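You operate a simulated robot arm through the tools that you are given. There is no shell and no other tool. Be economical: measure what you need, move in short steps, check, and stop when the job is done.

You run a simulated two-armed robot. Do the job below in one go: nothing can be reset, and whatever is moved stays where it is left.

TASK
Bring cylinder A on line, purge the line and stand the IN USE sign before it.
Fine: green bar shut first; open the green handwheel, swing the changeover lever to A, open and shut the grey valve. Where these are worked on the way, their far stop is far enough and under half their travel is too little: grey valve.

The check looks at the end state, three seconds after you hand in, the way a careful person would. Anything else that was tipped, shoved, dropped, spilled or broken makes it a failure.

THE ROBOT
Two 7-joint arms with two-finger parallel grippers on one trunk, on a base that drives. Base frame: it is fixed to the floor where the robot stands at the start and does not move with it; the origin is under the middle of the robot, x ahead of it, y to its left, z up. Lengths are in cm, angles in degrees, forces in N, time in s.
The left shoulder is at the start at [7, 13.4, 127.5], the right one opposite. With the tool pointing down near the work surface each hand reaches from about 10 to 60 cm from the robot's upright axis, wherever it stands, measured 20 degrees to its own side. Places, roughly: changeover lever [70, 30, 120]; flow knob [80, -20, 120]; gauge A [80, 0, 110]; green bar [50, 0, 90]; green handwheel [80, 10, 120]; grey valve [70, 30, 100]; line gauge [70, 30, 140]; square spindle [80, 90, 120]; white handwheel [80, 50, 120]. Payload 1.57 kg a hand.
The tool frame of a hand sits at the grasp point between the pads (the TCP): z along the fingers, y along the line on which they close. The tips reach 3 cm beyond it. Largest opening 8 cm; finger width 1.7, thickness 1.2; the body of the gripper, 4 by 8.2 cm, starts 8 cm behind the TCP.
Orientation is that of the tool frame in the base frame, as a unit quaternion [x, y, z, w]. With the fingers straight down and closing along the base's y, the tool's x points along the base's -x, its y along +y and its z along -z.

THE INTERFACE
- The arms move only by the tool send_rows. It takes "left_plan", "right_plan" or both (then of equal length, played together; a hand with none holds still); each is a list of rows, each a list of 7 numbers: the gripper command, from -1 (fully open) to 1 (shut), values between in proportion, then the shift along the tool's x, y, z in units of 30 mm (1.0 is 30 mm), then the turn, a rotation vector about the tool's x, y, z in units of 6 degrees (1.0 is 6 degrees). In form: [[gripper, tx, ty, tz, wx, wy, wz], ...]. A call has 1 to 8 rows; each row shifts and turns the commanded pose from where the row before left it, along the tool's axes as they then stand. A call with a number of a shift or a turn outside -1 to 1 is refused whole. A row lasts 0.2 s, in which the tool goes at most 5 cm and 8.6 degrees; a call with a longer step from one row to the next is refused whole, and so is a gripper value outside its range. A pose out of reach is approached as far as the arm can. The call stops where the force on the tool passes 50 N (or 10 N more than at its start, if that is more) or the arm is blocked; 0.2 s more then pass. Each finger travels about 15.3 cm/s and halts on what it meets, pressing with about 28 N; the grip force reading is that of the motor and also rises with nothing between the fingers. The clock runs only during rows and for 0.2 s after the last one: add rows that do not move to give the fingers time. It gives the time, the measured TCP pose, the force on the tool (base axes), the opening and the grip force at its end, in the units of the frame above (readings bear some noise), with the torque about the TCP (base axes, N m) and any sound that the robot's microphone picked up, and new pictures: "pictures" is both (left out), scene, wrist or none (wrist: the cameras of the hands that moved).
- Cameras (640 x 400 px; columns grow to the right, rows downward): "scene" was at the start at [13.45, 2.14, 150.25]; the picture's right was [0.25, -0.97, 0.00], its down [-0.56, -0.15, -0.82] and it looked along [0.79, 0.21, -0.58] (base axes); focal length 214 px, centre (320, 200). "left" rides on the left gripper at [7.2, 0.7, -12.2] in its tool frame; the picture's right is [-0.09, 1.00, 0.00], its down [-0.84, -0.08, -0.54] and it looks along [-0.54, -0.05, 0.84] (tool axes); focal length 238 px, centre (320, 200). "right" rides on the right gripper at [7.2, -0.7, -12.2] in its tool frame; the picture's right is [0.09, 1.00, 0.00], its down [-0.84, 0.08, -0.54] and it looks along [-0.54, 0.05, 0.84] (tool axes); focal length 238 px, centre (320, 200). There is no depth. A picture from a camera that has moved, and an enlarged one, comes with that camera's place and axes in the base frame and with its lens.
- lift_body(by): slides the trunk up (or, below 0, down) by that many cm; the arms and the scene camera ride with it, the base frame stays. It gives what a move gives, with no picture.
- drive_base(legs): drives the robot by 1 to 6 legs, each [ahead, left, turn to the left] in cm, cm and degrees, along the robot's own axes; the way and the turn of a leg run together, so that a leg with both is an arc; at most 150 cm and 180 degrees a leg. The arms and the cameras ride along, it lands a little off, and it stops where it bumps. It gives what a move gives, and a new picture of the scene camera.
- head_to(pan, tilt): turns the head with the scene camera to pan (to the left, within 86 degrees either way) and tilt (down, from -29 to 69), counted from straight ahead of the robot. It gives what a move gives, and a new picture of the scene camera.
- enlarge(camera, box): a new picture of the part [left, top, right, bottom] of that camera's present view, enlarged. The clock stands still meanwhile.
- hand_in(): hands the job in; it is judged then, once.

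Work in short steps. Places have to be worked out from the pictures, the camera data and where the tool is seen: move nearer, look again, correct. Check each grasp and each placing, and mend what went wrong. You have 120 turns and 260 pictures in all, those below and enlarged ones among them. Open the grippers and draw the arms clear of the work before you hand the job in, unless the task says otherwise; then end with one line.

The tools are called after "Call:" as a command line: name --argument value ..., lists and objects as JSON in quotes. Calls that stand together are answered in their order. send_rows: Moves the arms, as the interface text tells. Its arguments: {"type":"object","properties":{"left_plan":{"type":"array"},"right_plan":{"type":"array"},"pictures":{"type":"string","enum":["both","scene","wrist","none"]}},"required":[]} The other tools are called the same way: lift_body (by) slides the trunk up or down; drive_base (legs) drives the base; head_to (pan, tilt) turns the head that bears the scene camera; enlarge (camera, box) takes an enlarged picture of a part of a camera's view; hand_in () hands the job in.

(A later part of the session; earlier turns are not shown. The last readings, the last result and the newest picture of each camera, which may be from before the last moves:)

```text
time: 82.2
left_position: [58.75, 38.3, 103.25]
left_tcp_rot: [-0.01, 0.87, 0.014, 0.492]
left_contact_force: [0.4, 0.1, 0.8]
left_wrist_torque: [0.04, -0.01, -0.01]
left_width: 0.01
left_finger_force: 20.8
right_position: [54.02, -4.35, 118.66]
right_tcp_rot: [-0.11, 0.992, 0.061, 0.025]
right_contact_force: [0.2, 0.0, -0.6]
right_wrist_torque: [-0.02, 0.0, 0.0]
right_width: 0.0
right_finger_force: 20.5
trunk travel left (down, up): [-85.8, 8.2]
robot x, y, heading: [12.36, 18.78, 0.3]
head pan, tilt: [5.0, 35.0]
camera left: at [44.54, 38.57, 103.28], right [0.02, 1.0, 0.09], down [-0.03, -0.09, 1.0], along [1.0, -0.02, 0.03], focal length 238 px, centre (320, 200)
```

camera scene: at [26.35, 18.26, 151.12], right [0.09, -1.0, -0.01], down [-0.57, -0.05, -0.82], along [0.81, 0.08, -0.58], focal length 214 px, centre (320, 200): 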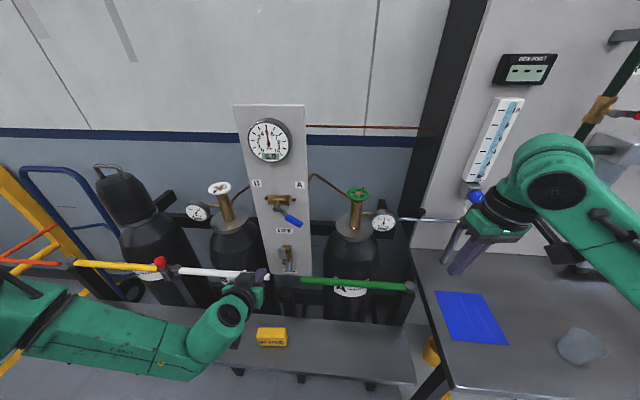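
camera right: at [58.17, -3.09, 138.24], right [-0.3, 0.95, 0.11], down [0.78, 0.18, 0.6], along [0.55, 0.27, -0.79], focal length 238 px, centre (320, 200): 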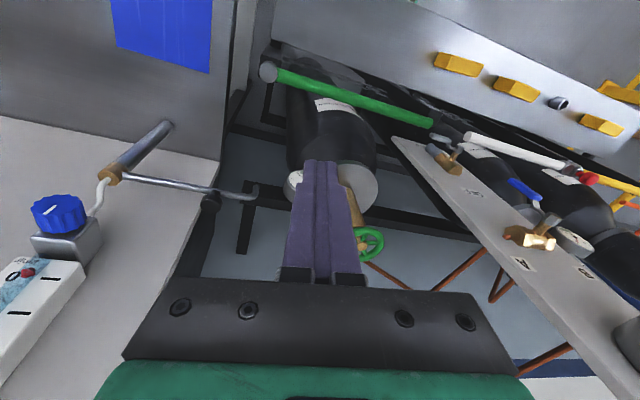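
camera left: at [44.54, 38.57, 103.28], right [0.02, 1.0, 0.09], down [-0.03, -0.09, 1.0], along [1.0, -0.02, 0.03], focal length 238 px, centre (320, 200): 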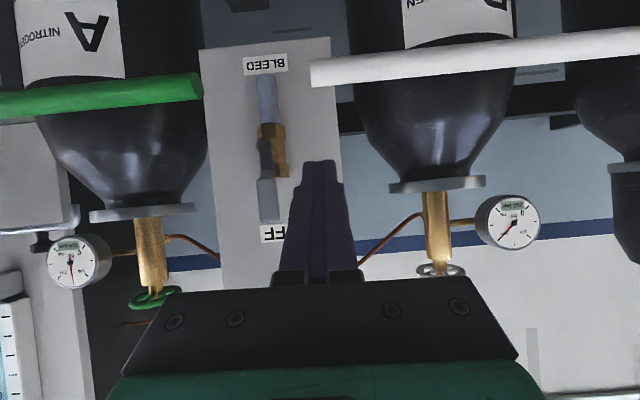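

The handle stands vertical and the fingers are on its +y side. I go forward 6.5 cm, then right to push it back.

Call:
drive_base --legs '[[6.7, 0, 0]]'

Call:
drive_base --legs '[[0, -7, 0]]'

Call:
send_rows --left_plan '[[1, 0, 0, 0, 0, 0, 0]]' --pictures "wrist"

```text
time: 83.2
left_position: [65.0, 38.11, 103.49]
left_tcp_rot: [-0.01, 0.869, 0.013, 0.495]
left_contact_force: [0.6, 0.0, -0.4]
left_wrist_torque: [0.01, -0.04, 0.01]
left_width: 0.0
left_finger_force: 21.0
right_position: [60.07, -4.32, 118.87]
right_tcp_rot: [-0.109, 0.992, 0.062, 0.028]
right_contact_force: [-1.0, -0.1, 0.5]
right_wrist_torque: [-0.01, -0.06, -0.05]
right_width: 0.0
right_finger_force: 21.4
trunk travel left (down, up): [-85.8, 8.2]
robot x, y, heading: [18.84, 18.28, 0.2]
head pan, tilt: [5.0, 35.0]
camera scene: at [31.64, 19.34, 151.27], right [0.09, -1.0, 0.0], down [-0.57, -0.05, -0.82], along [0.82, 0.07, -0.57], focal length 214 px, centre (320, 200)
```

scene: 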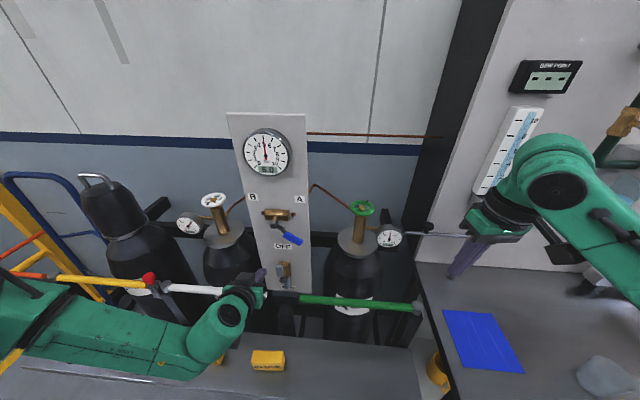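

```text
time: 84.2
left_position: [65.83, 35.29, 102.83]
left_tcp_rot: [-0.028, 0.87, 0.036, 0.491]
left_contact_force: [-0.2, 25.1, -3.3]
left_wrist_torque: [0.43, 0.08, 0.69]
left_width: 0.01
left_finger_force: 21.5
right_position: [60.82, -8.98, 118.49]
right_tcp_rot: [-0.112, 0.991, 0.062, 0.024]
right_contact_force: [-0.4, -1.4, -0.3]
right_wrist_torque: [0.05, 0.0, 0.01]
right_width: 0.02
right_finger_force: 21.5
trunk travel left (down, up): [-85.8, 8.2]
robot x, y, heading: [18.84, 13.78, 0.5]
head pan, tilt: [5.0, 35.0]
stopped in leg 1: the force on the tool passed its limit at 67 N (the readings are from after the stop); the commanded pose is now the measured one
camera scene: at [32.52, 14.62, 151.17], right [0.09, -1.0, 0.0], down [-0.57, -0.05, -0.82], along [0.82, 0.08, -0.57], focal length 214 px, centre (320, 200)
```

scene: 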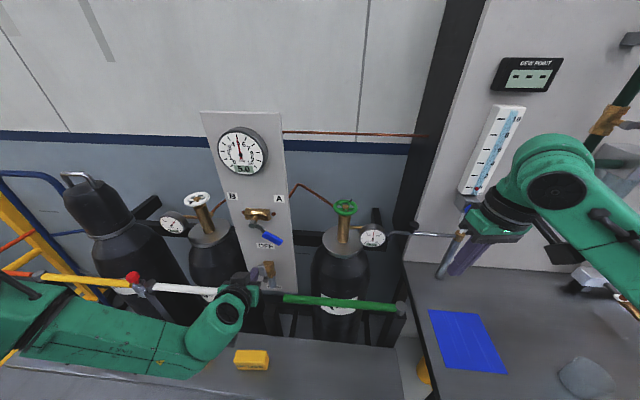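

```text
time: 84.6
left_position: [65.88, 35.41, 102.9]
left_tcp_rot: [-0.026, 0.87, 0.031, 0.492]
left_contact_force: [-0.1, 24.5, -2.1]
left_wrist_torque: [0.44, 0.08, 0.61]
left_width: 0.0
left_finger_force: 21.1
right_position: [60.88, -8.7, 118.65]
right_tcp_rot: [-0.111, 0.992, 0.061, 0.025]
right_contact_force: [-0.6, -0.3, 0.5]
right_wrist_torque: [0.03, -0.01, -0.03]
right_width: 0.01
right_finger_force: 20.8
trunk travel left (down, up): [-85.8, 8.2]
robot x, y, heading: [18.79, 14.08, 0.7]
head pan, tilt: [5.0, 35.0]
camera left: at [51.59, 35.09, 102.88], right [-0.03, 0.99, 0.11], down [-0.03, -0.11, 0.99], along [1.0, 0.02, 0.03], focal length 238 px, centre (320, 200)
```

left: 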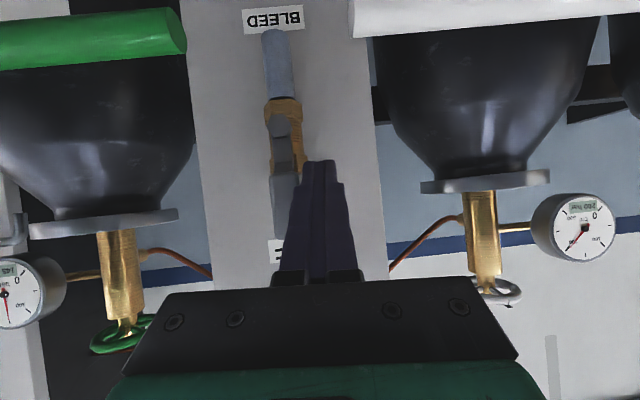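

It stopped on something stiff. The fingertips look to be against the brass body rather than the grip. I ease off, raise 2.5 cm, come back 1 cm, and push higher on the grip.

Call:
send_rows --left_plan '[[1, 0, 0.4, 0, 0, 0, 0], [1, 0, 0, -0.3, 0, 0, 0]]' --pictures "none"

Call:
lift_body --by 2

Call:
send_rows --left_plan '[[1, 0, 0, 0, 0, 0, 0]]' --pictures "wrist"

```text
time: 85.2
left_position: [64.92, 35.54, 103.61]
left_tcp_rot: [-0.02, 0.869, 0.028, 0.493]
left_contact_force: [1.0, 1.0, -0.9]
left_wrist_torque: [-0.02, -0.02, -0.01]
left_width: 0.0
left_finger_force: 21.8
right_position: [60.74, -9.22, 118.59]
right_tcp_rot: [-0.111, 0.992, 0.063, 0.026]
right_contact_force: [0.8, -0.1, 0.4]
right_wrist_torque: [0.0, -0.02, -0.02]
right_width: 0.0
right_finger_force: 21.6
trunk travel left (down, up): [-85.8, 8.2]
robot x, y, heading: [18.98, 13.97, 0.3]
head pan, tilt: [5.0, 35.0]
```

```text
time: 85.9
left_position: [64.98, 35.76, 105.6]
left_tcp_rot: [-0.022, 0.869, 0.028, 0.493]
left_contact_force: [0.5, -0.1, -0.1]
left_wrist_torque: [0.01, 0.01, 0.02]
left_width: 0.0
left_finger_force: 21.3
right_position: [60.86, -9.05, 120.6]
right_tcp_rot: [-0.111, 0.991, 0.062, 0.026]
right_contact_force: [0.1, -0.6, 0.7]
right_wrist_torque: [0.01, -0.01, -0.01]
right_width: 0.01
right_finger_force: 21.3
trunk travel left (down, up): [-87.8, 6.2]
robot x, y, heading: [18.99, 14.12, 0.2]
head pan, tilt: [5.0, 35.0]
```

```text
time: 86.3
left_position: [64.91, 35.69, 105.53]
left_tcp_rot: [-0.022, 0.869, 0.029, 0.493]
left_contact_force: [0.5, 0.2, 0.3]
left_wrist_torque: [0.0, 0.03, 0.03]
left_width: 0.0
left_finger_force: 21.5
right_position: [60.74, -9.03, 120.52]
right_tcp_rot: [-0.111, 0.991, 0.062, 0.026]
right_contact_force: [0.0, -0.3, -0.6]
right_wrist_torque: [-0.01, 0.0, 0.01]
right_width: 0.01
right_finger_force: 21.4
trunk travel left (down, up): [-87.8, 6.2]
robot x, y, heading: [19.03, 13.67, 0.2]
head pan, tilt: [5.0, 35.0]
camera left: at [50.68, 35.61, 105.51], right [-0.02, 0.99, 0.11], down [-0.03, -0.11, 0.99], along [1.0, 0.02, 0.03], focal length 238 px, centre (320, 200)
```

left: 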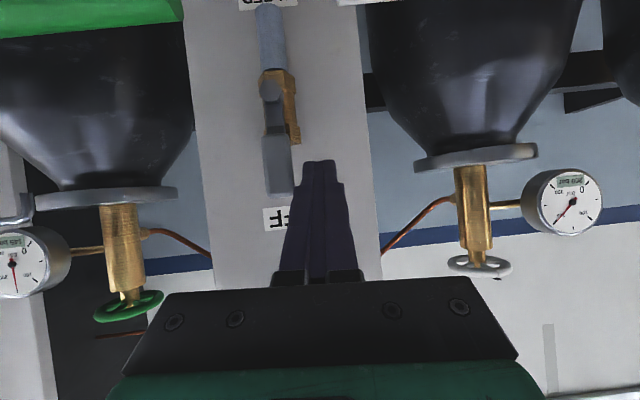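

Now the finger meets only the grip end. I push toward -y slowly with the arm.

Call:
send_rows --left_plan '[[1, 0, -0.25, 0, 0, 0, 0], [1, 0, -0.25, 0, 0, 0, 0], [1, 0, -0.25, 0, 0, 0, 0], [1, 0, -0.25, 0, 0, 0, 0], [1, 0, -0.25, 0, 0, 0, 0], [1, 0, -0.25, 0, 0, 0, 0]]' --pictures "wrist"

```text
time: 87.7
left_position: [65.4, 31.31, 105.51]
left_tcp_rot: [-0.022, 0.869, 0.028, 0.493]
left_contact_force: [0.2, 2.8, -0.6]
left_wrist_torque: [0.07, 0.04, 0.03]
left_width: 0.0
left_finger_force: 21.2
right_position: [60.87, -9.12, 120.57]
right_tcp_rot: [-0.112, 0.991, 0.063, 0.024]
right_contact_force: [-0.5, -0.2, 0.6]
right_wrist_torque: [0.0, 0.01, 0.01]
right_width: 0.01
right_finger_force: 21.7
trunk travel left (down, up): [-87.8, 6.2]
robot x, y, heading: [18.51, 14.08, 0.3]
head pan, tilt: [5.0, 35.0]
camera left: at [51.07, 31.16, 105.35], right [-0.02, 0.99, 0.11], down [-0.03, -0.11, 0.99], along [1.0, 0.02, 0.03], focal length 238 px, centre (320, 200)
```

left: 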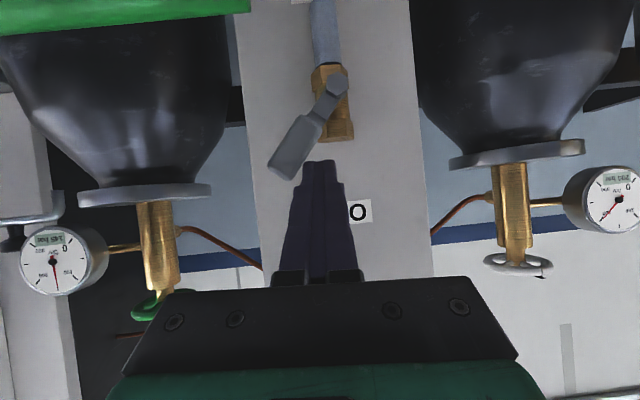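

It is closing, now at about 55°. I continue along the arc, down and to -y.

Call:
send_rows --left_plan '[[1, 0.3, -0.25, 0.18, 0, 0, 0], [1, 0.3, -0.25, 0.18, 0, 0, 0], [1, 0.31, -0.28, 0.19, 0, 0, 0], [1, 0.31, -0.28, 0.19, 0, 0, 0], [1, 0.23, 0, 0.14, 0, 0, 0]]' --pictures "wrist"

```text
time: 88.9
left_position: [65.25, 30.08, 102.96]
left_tcp_rot: [-0.02, 0.87, 0.028, 0.492]
left_contact_force: [2.0, -1.6, 4.0]
left_wrist_torque: [-0.08, -0.09, -0.01]
left_width: 0.0
left_finger_force: 21.4
left hand out of reach, approached as far as the arm can: row 3, 4, 5
right_position: [60.78, -9.12, 120.57]
right_tcp_rot: [-0.111, 0.991, 0.063, 0.026]
right_contact_force: [0.3, 0.6, 0.3]
right_wrist_torque: [0.01, 0.02, -0.03]
right_width: 0.01
right_finger_force: 21.6
trunk travel left (down, up): [-87.8, 6.2]
robot x, y, heading: [18.9, 13.71, 0.2]
head pan, tilt: [5.0, 35.0]
camera left: at [51.11, 29.99, 102.92], right [-0.02, 0.99, 0.11], down [-0.03, -0.11, 0.99], along [1.0, 0.01, 0.03], focal length 238 px, centre (320, 200)
```

left: 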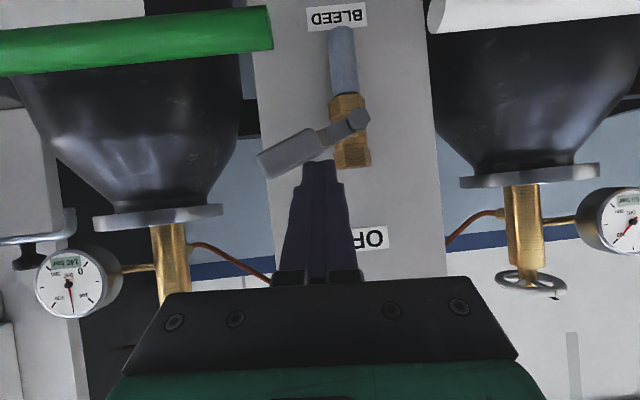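

About 25° remains. I shift right 2 cm with the base and press down with the trunk.

Call:
drive_base --legs '[[0, -2, 0]]'

Call:
lift_body --by -2.5

Call:
send_rows --left_plan '[[1, 0, 0, 0, 0, 0, 0]]' --pictures "wrist"

```text
time: 89.7
left_position: [65.28, 28.68, 102.73]
left_tcp_rot: [-0.023, 0.87, 0.027, 0.491]
left_contact_force: [-0.2, 0.8, 0.1]
left_wrist_torque: [-0.03, -0.01, -0.06]
left_width: 0.0
left_finger_force: 21.3
right_position: [60.88, -10.52, 120.62]
right_tcp_rot: [-0.112, 0.992, 0.06, 0.025]
right_contact_force: [0.2, 0.6, 0.1]
right_wrist_torque: [-0.06, -0.01, -0.01]
right_width: 0.0
right_finger_force: 22.0
trunk travel left (down, up): [-87.8, 6.2]
robot x, y, heading: [18.63, 11.63, 0.1]
head pan, tilt: [5.0, 35.0]
camera scene: at [32.51, 13.17, 153.18], right [0.09, -1.0, 0.0], down [-0.57, -0.06, -0.82], along [0.82, 0.07, -0.57], focal length 214 px, centre (320, 200)
```

scene: 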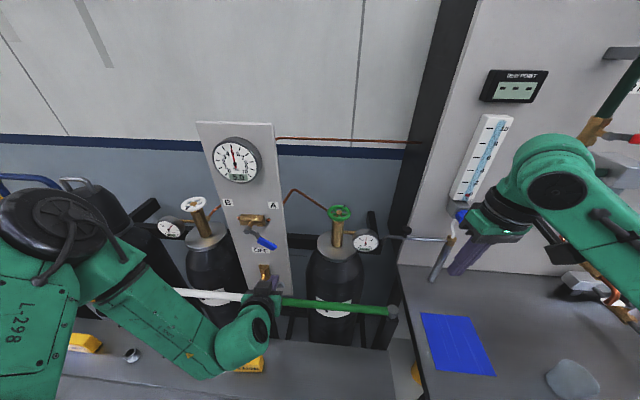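

```text
time: 90.4
left_position: [65.5, 27.94, 101.17]
left_tcp_rot: [-0.021, 0.864, 0.029, 0.502]
left_contact_force: [13.3, 0.5, 44.0]
left_wrist_torque: [0.12, -0.93, -0.07]
left_width: 0.0
left_finger_force: 21.1
right_position: [60.61, -11.21, 118.19]
right_tcp_rot: [-0.111, 0.991, 0.065, 0.027]
right_contact_force: [-0.4, 0.1, 0.7]
right_wrist_torque: [-0.01, 0.0, 0.01]
right_width: 0.01
right_finger_force: 21.6
trunk travel left (down, up): [-85.3, 8.7]
robot x, y, heading: [18.81, 11.6, 0.1]
head pan, tilt: [5.0, 35.0]
```

```text
time: 90.8
left_position: [65.52, 27.96, 101.23]
left_tcp_rot: [-0.022, 0.864, 0.029, 0.502]
left_contact_force: [15.0, 0.8, 47.6]
left_wrist_torque: [0.26, -0.96, 0.0]
left_width: 0.0
left_finger_force: 21.5
right_position: [60.67, -11.35, 118.1]
right_tcp_rot: [-0.112, 0.991, 0.064, 0.027]
right_contact_force: [-0.4, 0.3, 0.6]
right_wrist_torque: [-0.01, 0.03, 0.01]
right_width: 0.0
right_finger_force: 21.5
trunk travel left (down, up): [-85.3, 8.7]
robot x, y, heading: [19.06, 12.07, 0.4]
head pan, tilt: [5.0, 35.0]
camera left: at [51.27, 27.86, 100.81], right [-0.02, 0.99, 0.11], down [-0.05, -0.11, 0.99], along [1.0, 0.02, 0.05], focal length 238 px, centre (320, 200)
```

left: 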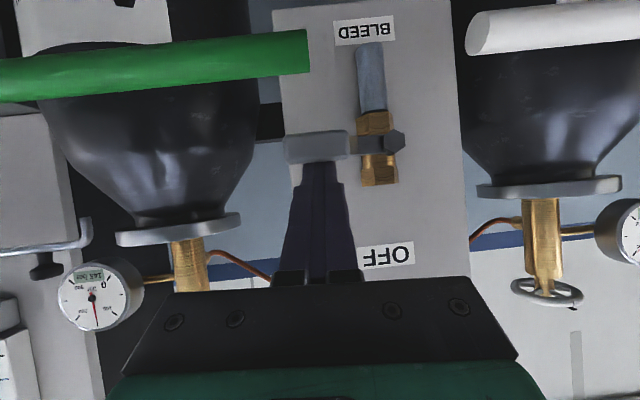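

The handle is back at its shut stop, horizontal at 47 N. I unload, back away 12 cm and look at the sign while turning the left hand down again.

Call:
lift_body --by 2.5

Call:
drive_base --legs '[[-10, 0, 0], [0, 8, 0]]'

Call:
send_rows --left_plan '[[-1, 0, 0, -0.3, 0, 1, 0], [-1, 0, 0, -0.3, 0, 1, 0], [-1, 0, 0, 0, 0, 1, 0], [-1, 0, 0, 0, 0, 1, 0], [-1, 0, 0, 0, 0, 1, 0], [-1, 0, 0, 0, 0, 1, 0], [-1, 0, 0, 0, 0, 1, 0], [-1, 0, 0, 0, 0, 1, 0]]' --pictures "both"

```text
time: 91.5
left_position: [64.82, 28.37, 102.87]
left_tcp_rot: [-0.023, 0.872, 0.029, 0.489]
left_contact_force: [0.4, -0.2, 0.3]
left_wrist_torque: [-0.01, 0.04, -0.02]
left_width: 0.02
left_finger_force: 21.6
right_position: [60.56, -10.9, 120.61]
right_tcp_rot: [-0.11, 0.992, 0.062, 0.026]
right_contact_force: [0.1, 0.3, 0.4]
right_wrist_torque: [0.01, 0.0, -0.01]
right_width: 0.0
right_finger_force: 21.5
trunk travel left (down, up): [-87.8, 6.2]
robot x, y, heading: [18.95, 12.1, 0.5]
head pan, tilt: [5.0, 35.0]
```

```text
time: 93.3
left_position: [55.29, 35.47, 102.88]
left_tcp_rot: [-0.019, 0.87, 0.029, 0.492]
left_contact_force: [-0.1, -0.4, -0.3]
left_wrist_torque: [0.07, 0.03, 0.0]
left_width: 0.01
left_finger_force: 21.4
right_position: [50.87, -3.85, 120.43]
right_tcp_rot: [-0.11, 0.991, 0.066, 0.025]
right_contact_force: [0.8, 0.2, 0.2]
right_wrist_torque: [0.05, 0.01, 0.01]
right_width: 0.01
right_finger_force: 21.4
trunk travel left (down, up): [-87.8, 6.2]
robot x, y, heading: [8.59, 19.35, 0.1]
head pan, tilt: [5.0, 35.0]
camera scene: at [22.56, 19.62, 153.17], right [0.09, -1.0, -0.01], down [-0.57, -0.05, -0.82], along [0.82, 0.08, -0.57], focal length 214 px, centre (320, 200)
```

scene: 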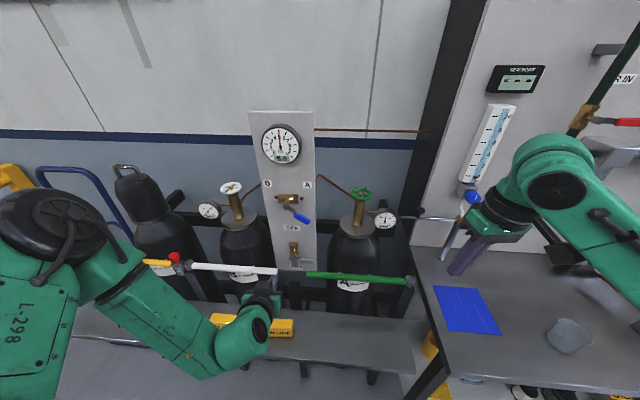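

```text
time: 95.1
left_position: [53.86, 35.83, 103.94]
left_tcp_rot: [-0.03, 0.995, 0.017, 0.094]
left_contact_force: [-0.3, 0.3, -0.6]
left_wrist_torque: [-0.02, 0.01, -0.01]
left_width: 7.99
left_finger_force: 0.0
right_position: [50.75, -3.3, 120.56]
right_tcp_rot: [-0.111, 0.992, 0.063, 0.025]
right_contact_force: [-1.0, 0.1, 0.2]
right_wrist_torque: [-0.02, 0.0, 0.0]
right_width: 0.0
right_finger_force: 21.4
trunk travel left (down, up): [-87.8, 6.2]
robot x, y, heading: [8.87, 19.37, 0.5]
head pan, tilt: [5.0, 35.0]
camera scene: at [22.55, 20.3, 153.17], right [0.09, -1.0, 0.0], down [-0.57, -0.05, -0.82], along [0.82, 0.08, -0.57], focal length 214 px, centre (320, 200)
camera left: at [44.42, 35.74, 114.38], right [0.03, 1.0, 0.04], down [0.72, -0.05, 0.69], along [0.69, 0.01, -0.72], focal length 238 px, centre (320, 200)
```

scene: 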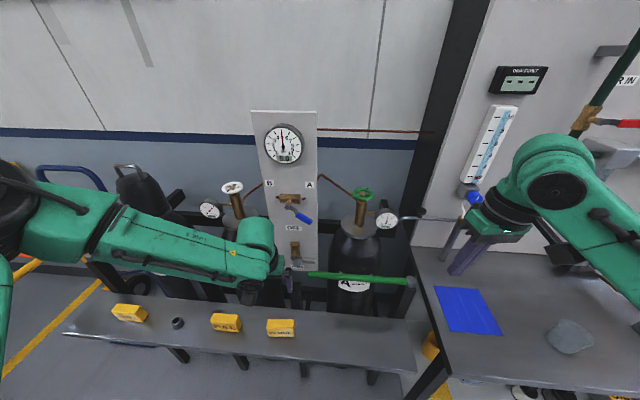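
left: 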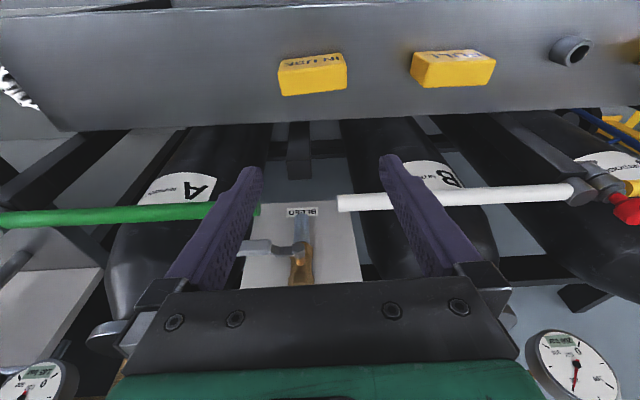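

I check the states and the sign's shape in enlarged views.

Call:
enlarge --camera "scene" --box '[100, 250, 320, 380]'

Call:
enlarge --camera "scene" --box '[240, 100, 440, 300]'

Call:
enlarge --camera "left" --box '[250, 20, 510, 120]'

```text
2.91 times, centred on (210, 315) of scene
camera zoom: at [22.55, 20.3, 153.17], right [0.09, -1.0, 0.0], down [-0.57, -0.05, -0.82], along [0.82, 0.08, -0.57], focal length 624 px, centre (640, -134)
```

zoom: 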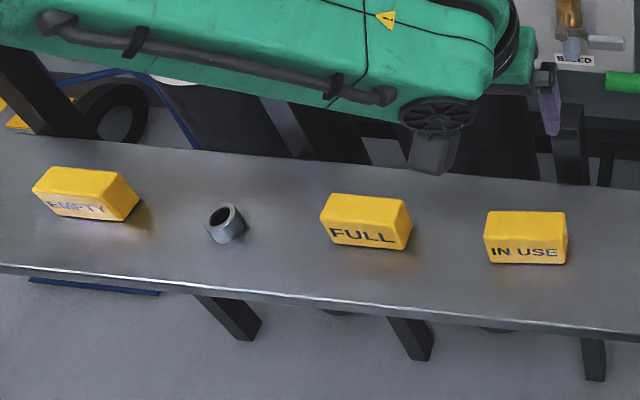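

```text
2.00 times, centred on (340, 200) of scene
camera zoom: at [22.55, 20.3, 153.17], right [0.09, -1.0, 0.0], down [-0.57, -0.05, -0.82], along [0.82, 0.08, -0.57], focal length 429 px, centre (280, 200)
```

zoom: 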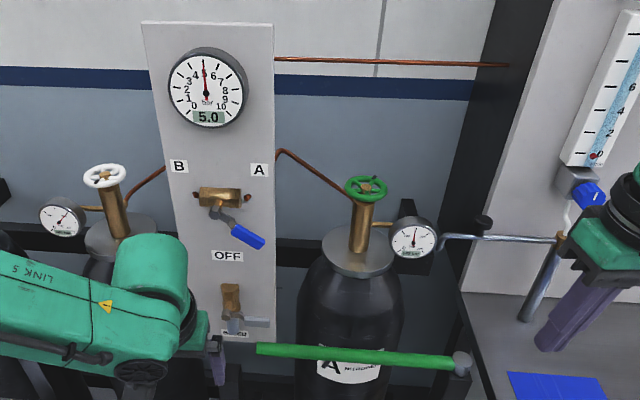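

```text
2.46 times, centred on (380, 70) of left
camera zoom: at [44.42, 35.74, 114.38], right [0.03, 1.0, 0.04], down [0.72, -0.05, 0.69], along [0.69, 0.01, -0.72], focal length 587 px, centre (172, 520)
```

zoom: 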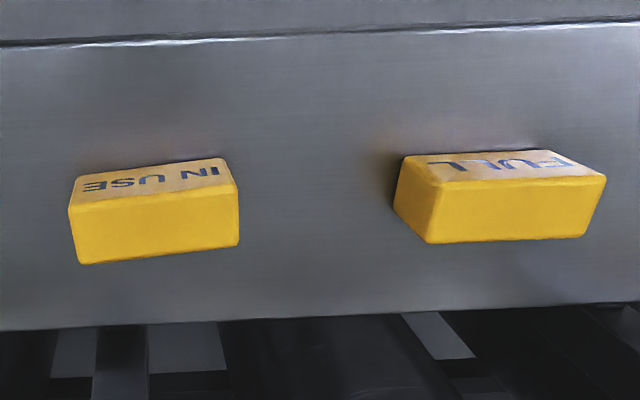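

The gauge reads 5.0, lever at A, valve shut, bar shut. The sign is a block about 8.5 (y) × 4.5 (x) × 3 cm with its text toward the robot, so I must grip it across x. I level the hand and yaw it 90° clockwise.

Call:
send_rows --left_plan '[[-1, 0, 0, 0, 0, 0.9, 0], [-1, 0, 0, 0, 0, 0.9, 0], [-1, 0, 0, 0, 0, 0, 1], [-1, 0, 0, 0, 0, 0, 1], [-1, 0, 0, 0, 0, 0, 1], [-1, 0, 0, 0, 0, 0, 1], [-1, 0, 0, 0, 0, 0, 1], [-1, 0, 0, 0, 0, 0, 1]]' --pictures "none"

Call:
send_rows --left_plan '[[-1, 0, 0, 0, 0, 0, 1], [-1, 0, 0, 0, 0, 0, 1], [-1, 0, 0, 0, 0, 0, 1], [-1, 0, 0, 0, 0, 0, 1], [-1, 0, 0, 0, 0, 0, 1], [-1, 0, 0, 0, 0, 0, 1], [-1, 0, 0, 0, 0, 0, 1], [-1, 0, 0, 0, 0, 0, 1]]' --pictures "both"

```text
time: 96.9
left_position: [53.83, 35.91, 103.84]
left_tcp_rot: [0.279, 0.96, 0.013, -0.003]
left_contact_force: [0.0, -0.6, -0.1]
left_wrist_torque: [0.01, 0.04, 0.0]
left_width: 8.01
left_finger_force: 0.0
right_position: [50.83, -3.15, 120.55]
right_tcp_rot: [-0.111, 0.992, 0.063, 0.024]
right_contact_force: [-0.1, 0.3, 0.8]
right_wrist_torque: [0.01, 0.02, 0.04]
right_width: 0.0
right_finger_force: 21.4
trunk travel left (down, up): [-87.8, 6.2]
robot x, y, heading: [8.65, 19.75, 0.3]
head pan, tilt: [5.0, 35.0]
```

```text
time: 98.7
left_position: [53.79, 35.83, 103.96]
left_tcp_rot: [0.646, 0.763, 0.011, -0.008]
left_contact_force: [-0.4, -0.4, 0.5]
left_wrist_torque: [0.0, -0.02, -0.02]
left_width: 7.99
left_finger_force: 0.0
right_position: [50.73, -3.34, 120.54]
right_tcp_rot: [-0.111, 0.991, 0.064, 0.025]
right_contact_force: [-0.5, 0.1, 0.3]
right_wrist_torque: [0.0, 0.02, -0.03]
right_width: 0.0
right_finger_force: 21.5
trunk travel left (down, up): [-87.8, 6.2]
robot x, y, heading: [9.01, 19.9, 0.2]
head pan, tilt: [5.0, 35.0]
camera scene: at [22.47, 20.39, 153.18], right [0.09, -1.0, 0.0], down [-0.57, -0.05, -0.82], along [0.82, 0.07, -0.57], focal length 214 px, centre (320, 200)
camera left: at [53.16, 42.86, 116.12], right [1.0, 0.07, 0.0], down [0.06, -0.85, 0.52], along [0.04, -0.52, -0.85], focal length 238 px, centre (320, 200)
```

scene: 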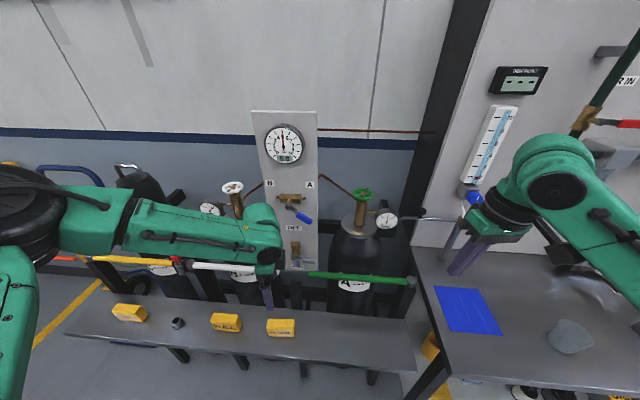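
left: 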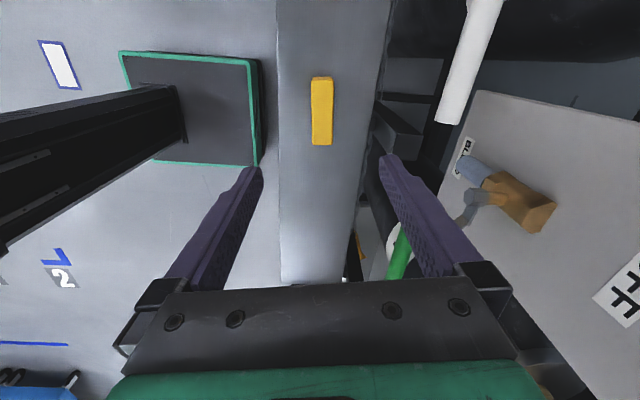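

The sign is at (54.05, 35.7), about 3.1 cm deep and 9.3 long, turned about 4°. I correct the yaw 5° and descend most of the way.

Call:
send_rows --left_plan '[[-1, 0, 0.08, 1, 0, 0, 0.85], [-1, 0, 0, 1, 0, 0, 0], [-1, 0, 0, 1, 0, 0, 0], [-1, 0, 0, 1, 0, 0, 0], [-1, 0, 0, 0.5, 0, 0, 0]]' --pictures "wrist"

```text
time: 99.9
left_position: [51.25, 39.05, 94.01]
left_tcp_rot: [0.679, 0.734, 0.01, -0.008]
left_contact_force: [0.6, -0.7, 0.8]
left_wrist_torque: [0.0, -0.01, 0.0]
left_width: 8.0
left_finger_force: 0.0
left hand out of reach, approached as far as the arm can: row 2, 3, 4, 5
right_position: [50.69, -3.23, 120.49]
right_tcp_rot: [-0.11, 0.992, 0.063, 0.024]
right_contact_force: [0.3, -0.7, -0.4]
right_wrist_torque: [0.02, 0.0, -0.03]
right_width: 0.0
right_finger_force: 21.5
trunk travel left (down, up): [-87.8, 6.2]
robot x, y, heading: [8.33, 19.79, 0.6]
head pan, tilt: [5.0, 35.0]
camera left: at [51.29, 46.01, 106.27], right [1.0, -0.01, 0.0], down [-0.01, -0.85, 0.52], along [-0.01, -0.52, -0.85], focal length 238 px, centre (320, 200)
```

left: 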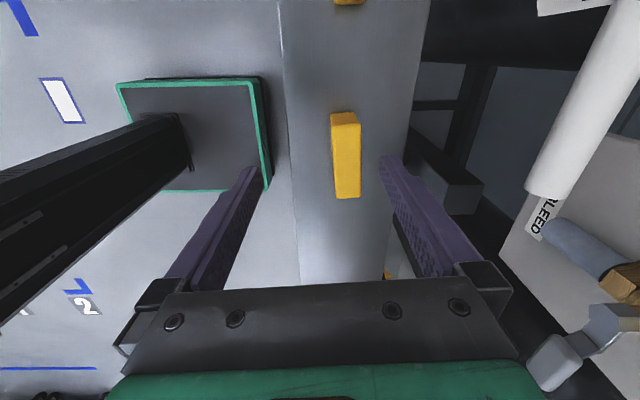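

The arm alone can't get lower, so I'll lower the trunk. I first check the right arm's clearance over the bench.

Call:
head_to --pan -45 --tilt 45

```text
time: 101.1
left_position: [51.22, 39.0, 93.99]
left_tcp_rot: [0.679, 0.734, 0.01, -0.008]
left_contact_force: [0.9, -0.2, -0.1]
left_wrist_torque: [0.0, -0.01, 0.02]
left_width: 7.96
left_finger_force: 0.0
right_position: [50.76, -3.38, 120.5]
right_tcp_rot: [-0.11, 0.992, 0.063, 0.025]
right_contact_force: [0.5, 0.0, 0.0]
right_wrist_torque: [0.03, -0.05, -0.03]
right_width: 0.01
right_finger_force: 21.8
trunk travel left (down, up): [-87.8, 6.2]
robot x, y, heading: [8.7, 19.71, 0.6]
head pan, tilt: [-45.0, 45.0]
camera scene: at [19.49, 13.87, 151.7], right [-0.7, -0.71, 0.0], down [-0.5, 0.5, -0.71], along [0.5, -0.5, -0.71], focal length 214 px, centre (320, 200)
```

scene: 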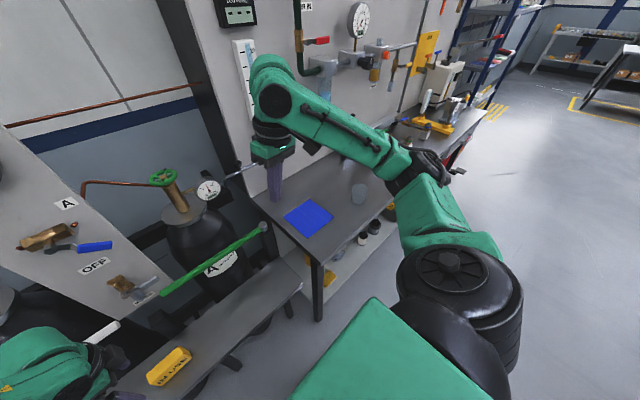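

The right elbow and forearm are high and clear. I raise the left hand back over the sign, then lower the trunk.

Call:
send_rows --left_plan '[[-1, 0, 0, -0.8, 0, 0, 0], [-1, -0.5, 0.5, -0.8, 0, 0, 0], [-1, -0.5, 0.4, -0.8, 0, 0, 0]]' --pictures "none"

Call:
lift_body --by -13

Call:
send_rows --left_plan '[[-1, 0, 0, 0, 0, 0, 0]]' --pictures "wrist"

```text
time: 101.9
left_position: [54.18, 35.98, 101.27]
left_tcp_rot: [0.678, 0.735, 0.01, -0.01]
left_contact_force: [0.1, -0.6, -0.5]
left_wrist_torque: [0.0, 0.04, -0.02]
left_width: 8.0
left_finger_force: 0.1
right_position: [50.82, -3.37, 120.56]
right_tcp_rot: [-0.111, 0.991, 0.063, 0.025]
right_contact_force: [-0.2, -0.7, -0.1]
right_wrist_torque: [0.01, -0.02, 0.02]
right_width: 0.0
right_finger_force: 21.3
trunk travel left (down, up): [-87.8, 6.2]
robot x, y, heading: [8.92, 19.1, 0.3]
head pan, tilt: [-45.0, 45.0]
```

```text
time: 103.4
left_position: [54.14, 36.01, 88.29]
left_tcp_rot: [0.679, 0.734, 0.011, -0.009]
left_contact_force: [-0.6, -0.3, 0.2]
left_wrist_torque: [-0.02, -0.01, 0.01]
left_width: 8.0
left_finger_force: 0.1
right_position: [50.68, -3.34, 107.49]
right_tcp_rot: [-0.111, 0.992, 0.063, 0.025]
right_contact_force: [0.4, 0.1, -0.3]
right_wrist_torque: [0.01, 0.0, -0.01]
right_width: 0.01
right_finger_force: 21.1
trunk travel left (down, up): [-74.8, 19.2]
robot x, y, heading: [8.65, 19.51, 0.3]
head pan, tilt: [-45.0, 45.0]
```

```text
time: 103.8
left_position: [54.3, 36.08, 88.19]
left_tcp_rot: [0.679, 0.734, 0.011, -0.008]
left_contact_force: [0.0, 0.4, -1.0]
left_wrist_torque: [0.02, 0.02, 0.0]
left_width: 8.0
left_finger_force: 0.2
right_position: [50.74, -3.31, 107.65]
right_tcp_rot: [-0.111, 0.991, 0.063, 0.025]
right_contact_force: [-1.8, 0.1, -1.0]
right_wrist_torque: [0.01, 0.0, 0.01]
right_width: 0.0
right_finger_force: 21.0
trunk travel left (down, up): [-74.8, 19.2]
robot x, y, heading: [8.45, 19.64, 0.2]
head pan, tilt: [-45.0, 45.0]
camera left: at [54.17, 43.06, 100.45], right [1.0, -0.01, 0.0], down [-0.01, -0.85, 0.52], along [-0.01, -0.52, -0.85], focal length 238 px, centre (320, 200)
```

left: 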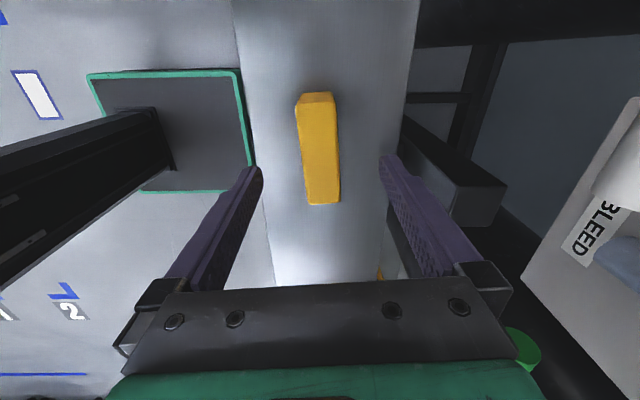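

Well aligned over the sign. I lower 6 cm with the trunk and close.

Call:
send_rows --left_plan '[[-1, 0, -0.1, 0, 0, 0, 0]]' --pictures "none"

Call:
lift_body --by -5.8

Call:
send_rows --left_plan '[[-1, 0, 0, 0, 0, 0, 0]]' --pictures "wrist"

```text
time: 104.2
left_position: [53.86, 36.15, 88.15]
left_tcp_rot: [0.679, 0.734, 0.012, -0.009]
left_contact_force: [-0.4, 0.2, 0.0]
left_wrist_torque: [0.01, 0.03, -0.03]
left_width: 8.0
left_finger_force: 0.2
right_position: [50.72, -3.19, 107.45]
right_tcp_rot: [-0.111, 0.992, 0.063, 0.026]
right_contact_force: [-0.1, 0.1, -0.5]
right_wrist_torque: [0.01, 0.01, -0.03]
right_width: 0.0
right_finger_force: 20.7
trunk travel left (down, up): [-74.8, 19.2]
robot x, y, heading: [8.99, 19.57, 0.3]
head pan, tilt: [-45.0, 45.0]
```

```text
time: 105.2
left_position: [53.91, 35.98, 82.33]
left_tcp_rot: [0.679, 0.734, 0.011, -0.009]
left_contact_force: [-0.3, -0.3, -0.3]
left_wrist_torque: [0.04, 0.01, 0.0]
left_width: 8.01
left_finger_force: 0.1
right_position: [50.75, -3.24, 101.73]
right_tcp_rot: [-0.111, 0.991, 0.063, 0.026]
right_contact_force: [-0.4, 0.2, -1.0]
right_wrist_torque: [0.03, 0.01, 0.0]
right_width: 0.01
right_finger_force: 21.0
trunk travel left (down, up): [-69.0, 25.0]
robot x, y, heading: [8.49, 19.89, 0.3]
head pan, tilt: [-45.0, 45.0]
```

```text
time: 105.6
left_position: [54.0, 35.98, 82.4]
left_tcp_rot: [0.679, 0.734, 0.01, -0.01]
left_contact_force: [-0.3, 0.6, 0.0]
left_wrist_torque: [0.01, 0.02, 0.0]
left_width: 8.0
left_finger_force: 0.0
right_position: [50.76, -3.25, 101.69]
right_tcp_rot: [-0.112, 0.991, 0.063, 0.025]
right_contact_force: [0.5, 0.6, 0.2]
right_wrist_torque: [0.0, 0.01, 0.01]
right_width: 0.0
right_finger_force: 21.3
trunk travel left (down, up): [-69.0, 25.0]
robot x, y, heading: [8.99, 19.58, 0.3]
head pan, tilt: [-45.0, 45.0]
camera left: at [53.86, 43.03, 94.62], right [1.0, -0.01, 0.0], down [-0.01, -0.85, 0.52], along [-0.01, -0.52, -0.85], focal length 238 px, centre (320, 200)
```

left: 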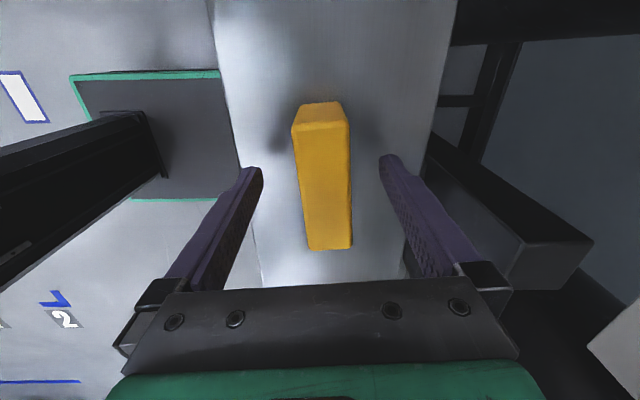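

The sign sits between the fingers. I close the gripper.

Call:
send_rows --left_plan '[[0, 0, 0, 0, 0, 0, 0], [0.4, 0, 0, 0, 0, 0, 0], [1, 0, 0, 0, 0, 0, 0], [1, 0, 0, 0, 0, 0, 0]]' --pictures "wrist"

Call:
lift_body --by 3

Call:
head_to --pan 5 --tilt 40

```text
time: 106.6
left_position: [53.93, 36.04, 82.26]
left_tcp_rot: [0.679, 0.734, 0.011, -0.009]
left_contact_force: [0.4, -0.3, 1.8]
left_wrist_torque: [-0.03, 0.04, 0.0]
left_width: 2.95
left_finger_force: 27.8
right_position: [50.81, -3.2, 101.78]
right_tcp_rot: [-0.11, 0.992, 0.063, 0.026]
right_contact_force: [0.3, -0.4, 0.5]
right_wrist_torque: [0.03, -0.01, 0.02]
right_width: 0.01
right_finger_force: 20.6
trunk travel left (down, up): [-69.0, 25.0]
robot x, y, heading: [8.46, 19.49, 0.4]
head pan, tilt: [-45.0, 45.0]
camera left: at [53.84, 43.03, 94.64], right [1.0, -0.01, 0.0], down [-0.01, -0.85, 0.52], along [-0.01, -0.52, -0.85], focal length 238 px, centre (320, 200)
```

left: 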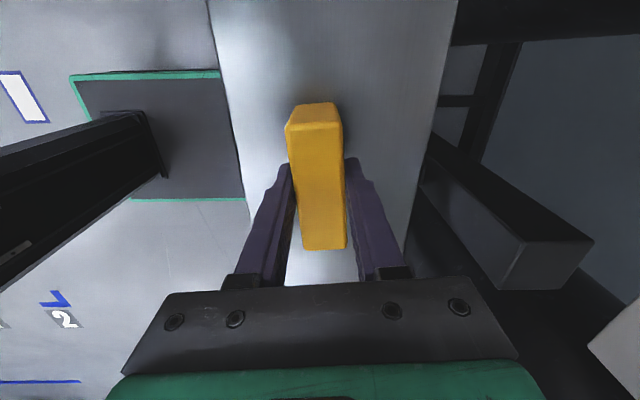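

```text
time: 107.4
left_position: [53.8, 36.04, 85.34]
left_tcp_rot: [0.679, 0.734, 0.01, -0.009]
left_contact_force: [-1.0, 0.1, -0.4]
left_wrist_torque: [-0.01, -0.03, 0.02]
left_width: 2.96
left_finger_force: 28.6
right_position: [50.86, -3.24, 104.63]
right_tcp_rot: [-0.111, 0.992, 0.063, 0.025]
right_contact_force: [1.3, -0.2, 0.0]
right_wrist_torque: [-0.03, -0.01, -0.02]
right_width: 0.01
right_finger_force: 21.5
trunk travel left (down, up): [-72.0, 22.0]
robot x, y, heading: [9.0, 19.65, 0.1]
head pan, tilt: [-45.0, 45.0]
```

```text
time: 108.5
left_position: [53.89, 36.0, 85.44]
left_tcp_rot: [0.679, 0.734, 0.012, -0.009]
left_contact_force: [0.0, 0.2, -0.8]
left_wrist_torque: [0.02, -0.01, 0.04]
left_width: 2.95
left_finger_force: 27.7
right_position: [50.67, -3.24, 104.74]
right_tcp_rot: [-0.11, 0.992, 0.063, 0.024]
right_contact_force: [0.3, -1.1, 0.1]
right_wrist_torque: [-0.04, 0.0, 0.0]
right_width: 0.02
right_finger_force: 21.1
trunk travel left (down, up): [-72.0, 22.0]
robot x, y, heading: [8.78, 20.01, 0.3]
head pan, tilt: [5.0, 40.0]
camera scene: at [22.19, 20.36, 136.62], right [0.09, -1.0, 0.0], down [-0.64, -0.06, -0.77], along [0.76, 0.07, -0.64], focal length 214 px, centre (320, 200)
```

scene: 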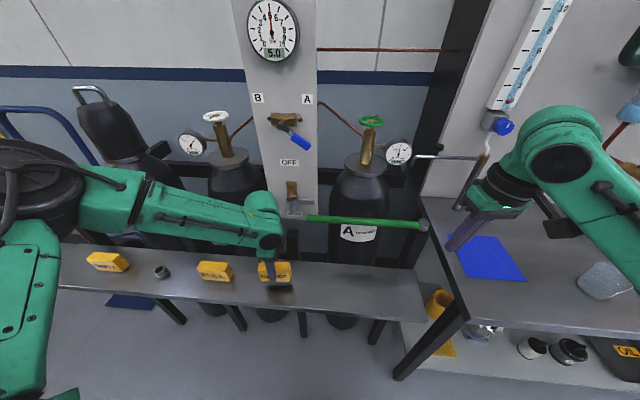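

The sign is lifted clear. I drive 24 cm right to bring it in front of cylinder A (y≈12). The path over the shelf is empty.

Call:
drive_base --legs '[[0, -24, 0]]'

Call:
send_rows --left_plan '[[1, 0, 0, 0, 0, 0, 0]]' --pictures "wrist"

```text
time: 110.3
left_position: [53.98, 12.03, 85.32]
left_tcp_rot: [0.678, 0.735, 0.011, -0.008]
left_contact_force: [0.0, 0.2, -0.3]
left_wrist_torque: [0.02, 0.0, 0.0]
left_width: 2.95
left_finger_force: 27.7
right_position: [50.84, -27.26, 104.84]
right_tcp_rot: [-0.111, 0.992, 0.063, 0.024]
right_contact_force: [-0.5, 0.4, -0.4]
right_wrist_torque: [0.0, 0.01, 0.02]
right_width: 0.0
right_finger_force: 21.7
trunk travel left (down, up): [-72.0, 22.0]
robot x, y, heading: [8.84, -4.5, 0.5]
head pan, tilt: [5.0, 40.0]
camera scene: at [22.29, -3.61, 136.62], right [0.09, -1.0, 0.0], down [-0.64, -0.06, -0.77], along [0.76, 0.07, -0.64], focal length 214 px, centre (320, 200)
```

scene: 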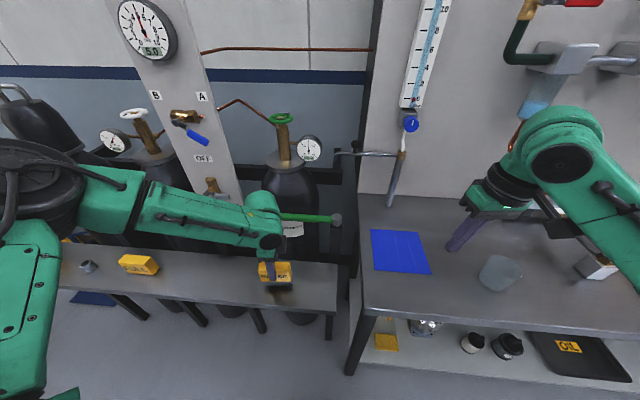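

```text
time: 110.7
left_position: [54.0, 12.08, 85.33]
left_tcp_rot: [0.678, 0.735, 0.011, -0.008]
left_contact_force: [-0.1, 0.7, -0.5]
left_wrist_torque: [-0.03, 0.02, 0.01]
left_width: 2.94
left_finger_force: 27.7
right_position: [50.79, -27.14, 104.79]
right_tcp_rot: [-0.11, 0.992, 0.062, 0.025]
right_contact_force: [0.9, 0.9, 0.1]
right_wrist_torque: [-0.02, -0.01, -0.02]
right_width: 0.01
right_finger_force: 21.2
trunk travel left (down, up): [-72.0, 22.0]
robot x, y, heading: [9.05, -4.18, 0.3]
head pan, tilt: [5.0, 40.0]
camera left: at [53.97, 19.05, 97.59], right [1.0, -0.01, 0.0], down [-0.01, -0.85, 0.52], along [-0.01, -0.52, -0.85], focal length 238 px, centre (320, 200)
```

left: 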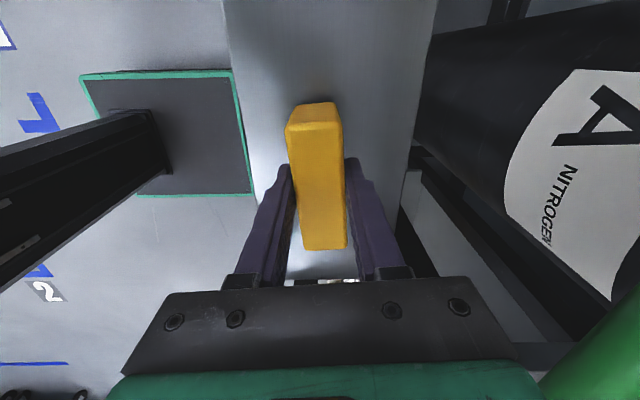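

The sign is over the shelf in front of A. I lower it the same 3 cm.

Call:
lift_body --by -3.1

Call:
send_rows --left_plan '[[0.6, 0, 0, 0, 0, 0, 0], [0, 0, 0, 0, 0, 0, 0], [-1, 0, 0, 0, 0, 0, 0], [-1, 0, 0, 0, 0, 0, 0], [-1, 0, 0, 0, 0, 0, 0]]' --pictures "wrist"

```text
time: 111.5
left_position: [53.98, 11.89, 82.34]
left_tcp_rot: [0.678, 0.735, 0.012, -0.009]
left_contact_force: [-1.5, 0.7, 10.5]
left_wrist_torque: [-0.02, 0.24, -0.07]
left_width: 2.93
left_finger_force: 27.8
right_position: [50.74, -27.29, 101.69]
right_tcp_rot: [-0.11, 0.992, 0.063, 0.025]
right_contact_force: [0.8, 0.1, -0.4]
right_wrist_torque: [0.01, 0.02, 0.01]
right_width: 0.01
right_finger_force: 21.5
trunk travel left (down, up): [-68.9, 25.1]
robot x, y, heading: [9.25, -3.92, 0.0]
head pan, tilt: [5.0, 40.0]
```

```text
time: 112.7
left_position: [54.0, 11.88, 82.26]
left_tcp_rot: [0.678, 0.735, 0.011, -0.008]
left_contact_force: [0.4, 0.0, -0.7]
left_wrist_torque: [0.0, 0.03, 0.03]
left_width: 8.01
left_finger_force: 0.1
right_position: [50.92, -27.44, 101.62]
right_tcp_rot: [-0.11, 0.992, 0.063, 0.025]
right_contact_force: [0.3, 0.1, 0.6]
right_wrist_torque: [-0.01, 0.01, 0.01]
right_width: 0.0
right_finger_force: 21.4
trunk travel left (down, up): [-68.9, 25.1]
robot x, y, heading: [8.77, -4.24, -0.1]
head pan, tilt: [5.0, 40.0]
camera left: at [53.95, 18.96, 94.53], right [1.0, -0.01, 0.0], down [-0.01, -0.85, 0.52], along [-0.01, -0.52, -0.86], focal length 238 px, centre (320, 200)
```

left: 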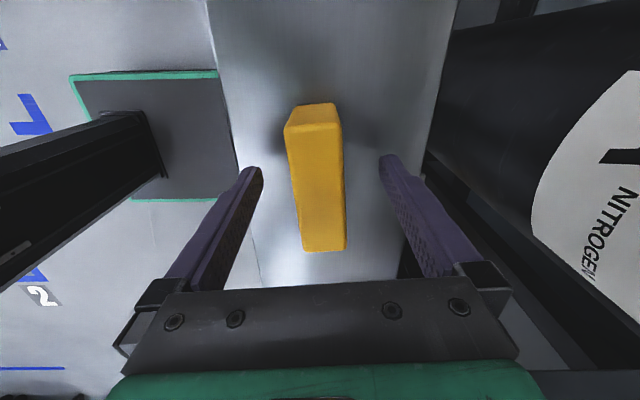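

Released and standing on the shelf. I raise the trunk to lift the hand clear, then back the robot away and look at the whole scene.

Call:
lift_body --by 20

Call:
drive_base --legs '[[-15, 0, 0]]'

Call:
send_rows --right_plan '[[-1, 0, 0, 0, 0, 0, 0], [-1, 0, 0, 0, 0, 0, 0], [-1, 0, 0, 0, 0, 0, 0]]' --left_plan '[[-1, 0, 0.8, 0, 0, 0, 0], [-1, 0, -0.8, 0, 0, 0, 0], [-1, 0, 0, 0, 0, 0, 0]]' --pictures "none"

Call:
head_to --pan 18 --tilt 32

Call:
enlarge --camera "scene" --box '[200, 80, 420, 300]'

```text
time: 114.9
left_position: [54.1, 12.08, 102.23]
left_tcp_rot: [0.678, 0.735, 0.011, -0.008]
left_contact_force: [1.0, 0.4, 0.2]
left_wrist_torque: [-0.01, -0.03, 0.01]
left_width: 8.0
left_finger_force: 0.0
right_position: [50.97, -27.29, 121.69]
right_tcp_rot: [-0.111, 0.991, 0.064, 0.026]
right_contact_force: [-0.2, -0.7, 0.1]
right_wrist_torque: [-0.04, 0.0, 0.0]
right_width: 0.02
right_finger_force: 21.3
trunk travel left (down, up): [-88.9, 5.1]
robot x, y, heading: [9.11, -4.26, 0.4]
head pan, tilt: [5.0, 40.0]
```

```text
time: 116.2
left_position: [39.2, 11.74, 102.12]
left_tcp_rot: [0.678, 0.735, 0.009, -0.01]
left_contact_force: [0.5, -0.2, -0.2]
left_wrist_torque: [-0.01, 0.04, 0.0]
left_width: 7.99
left_finger_force: 0.1
right_position: [36.2, -27.37, 121.61]
right_tcp_rot: [-0.111, 0.992, 0.063, 0.024]
right_contact_force: [0.8, 0.9, 1.2]
right_wrist_torque: [0.02, 0.04, -0.03]
right_width: 0.0
right_finger_force: 21.3
trunk travel left (down, up): [-88.9, 5.1]
robot x, y, heading: [-6.16, -4.46, 0.3]
head pan, tilt: [5.0, 40.0]
camera scene: at [7.69, -3.8, 153.48], right [0.09, -1.0, 0.0], down [-0.64, -0.06, -0.76], along [0.76, 0.07, -0.65], focal length 214 px, centre (320, 200)
```

scene: 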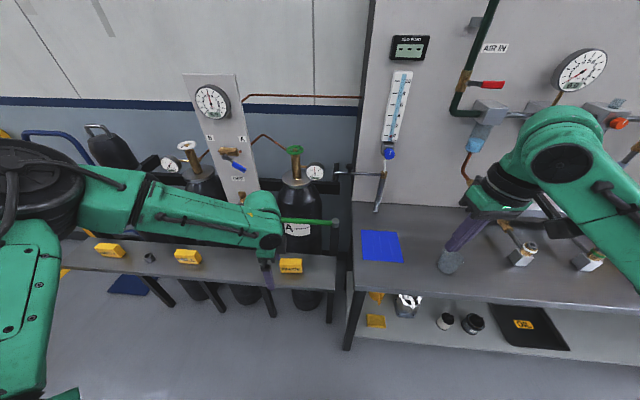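

```text
time: 117.0
left_position: [38.78, 12.03, 102.27]
left_tcp_rot: [0.678, 0.735, 0.012, -0.008]
left_contact_force: [-0.5, 0.5, -0.7]
left_wrist_torque: [-0.01, -0.02, 0.0]
left_width: 7.98
left_finger_force: 0.1
right_position: [35.76, -27.45, 121.79]
right_tcp_rot: [-0.11, 0.992, 0.064, 0.026]
right_contact_force: [0.4, 0.5, 0.4]
right_wrist_torque: [0.02, -0.01, -0.02]
right_width: 7.99
right_finger_force: 0.0
trunk travel left (down, up): [-88.9, 5.1]
robot x, y, heading: [-6.22, -4.57, 0.4]
head pan, tilt: [5.0, 40.0]
```

```text
time: 117.8
left_position: [39.01, 11.87, 102.23]
left_tcp_rot: [0.678, 0.735, 0.011, -0.009]
left_contact_force: [-0.5, 0.1, 0.0]
left_wrist_torque: [0.03, 0.01, -0.01]
left_width: 8.0
left_finger_force: 0.1
right_position: [35.83, -27.49, 121.83]
right_tcp_rot: [-0.11, 0.992, 0.064, 0.025]
right_contact_force: [0.3, 0.1, 0.0]
right_wrist_torque: [-0.02, -0.03, 0.04]
right_width: 7.98
right_finger_force: 0.1
trunk travel left (down, up): [-88.9, 5.1]
robot x, y, heading: [-6.12, -4.37, 0.3]
head pan, tilt: [18.0, 32.0]
camera scene: at [7.33, -1.78, 154.74], right [0.31, -0.95, 0.0], down [-0.5, -0.17, -0.85], along [0.81, 0.27, -0.53], focal length 214 px, centre (320, 200)
```

scene: 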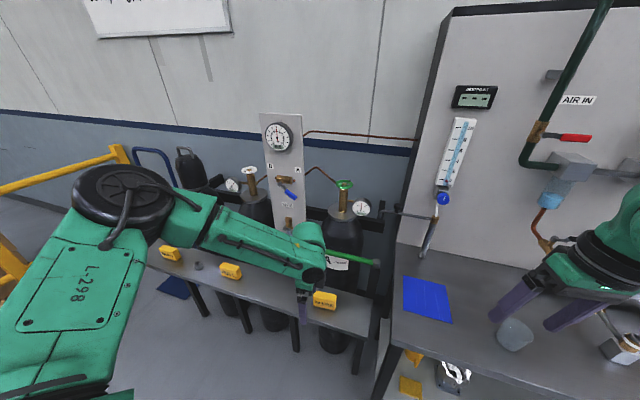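

```text
1.82 times, centred on (310, 190) of scene
camera zoom: at [7.33, -1.78, 154.74], right [0.31, -0.95, 0.0], down [-0.5, -0.17, -0.85], along [0.81, 0.27, -0.53], focal length 390 px, centre (338, 218)
```

zoom: 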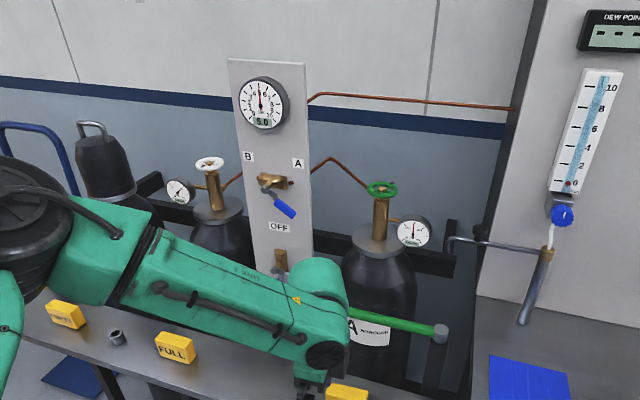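

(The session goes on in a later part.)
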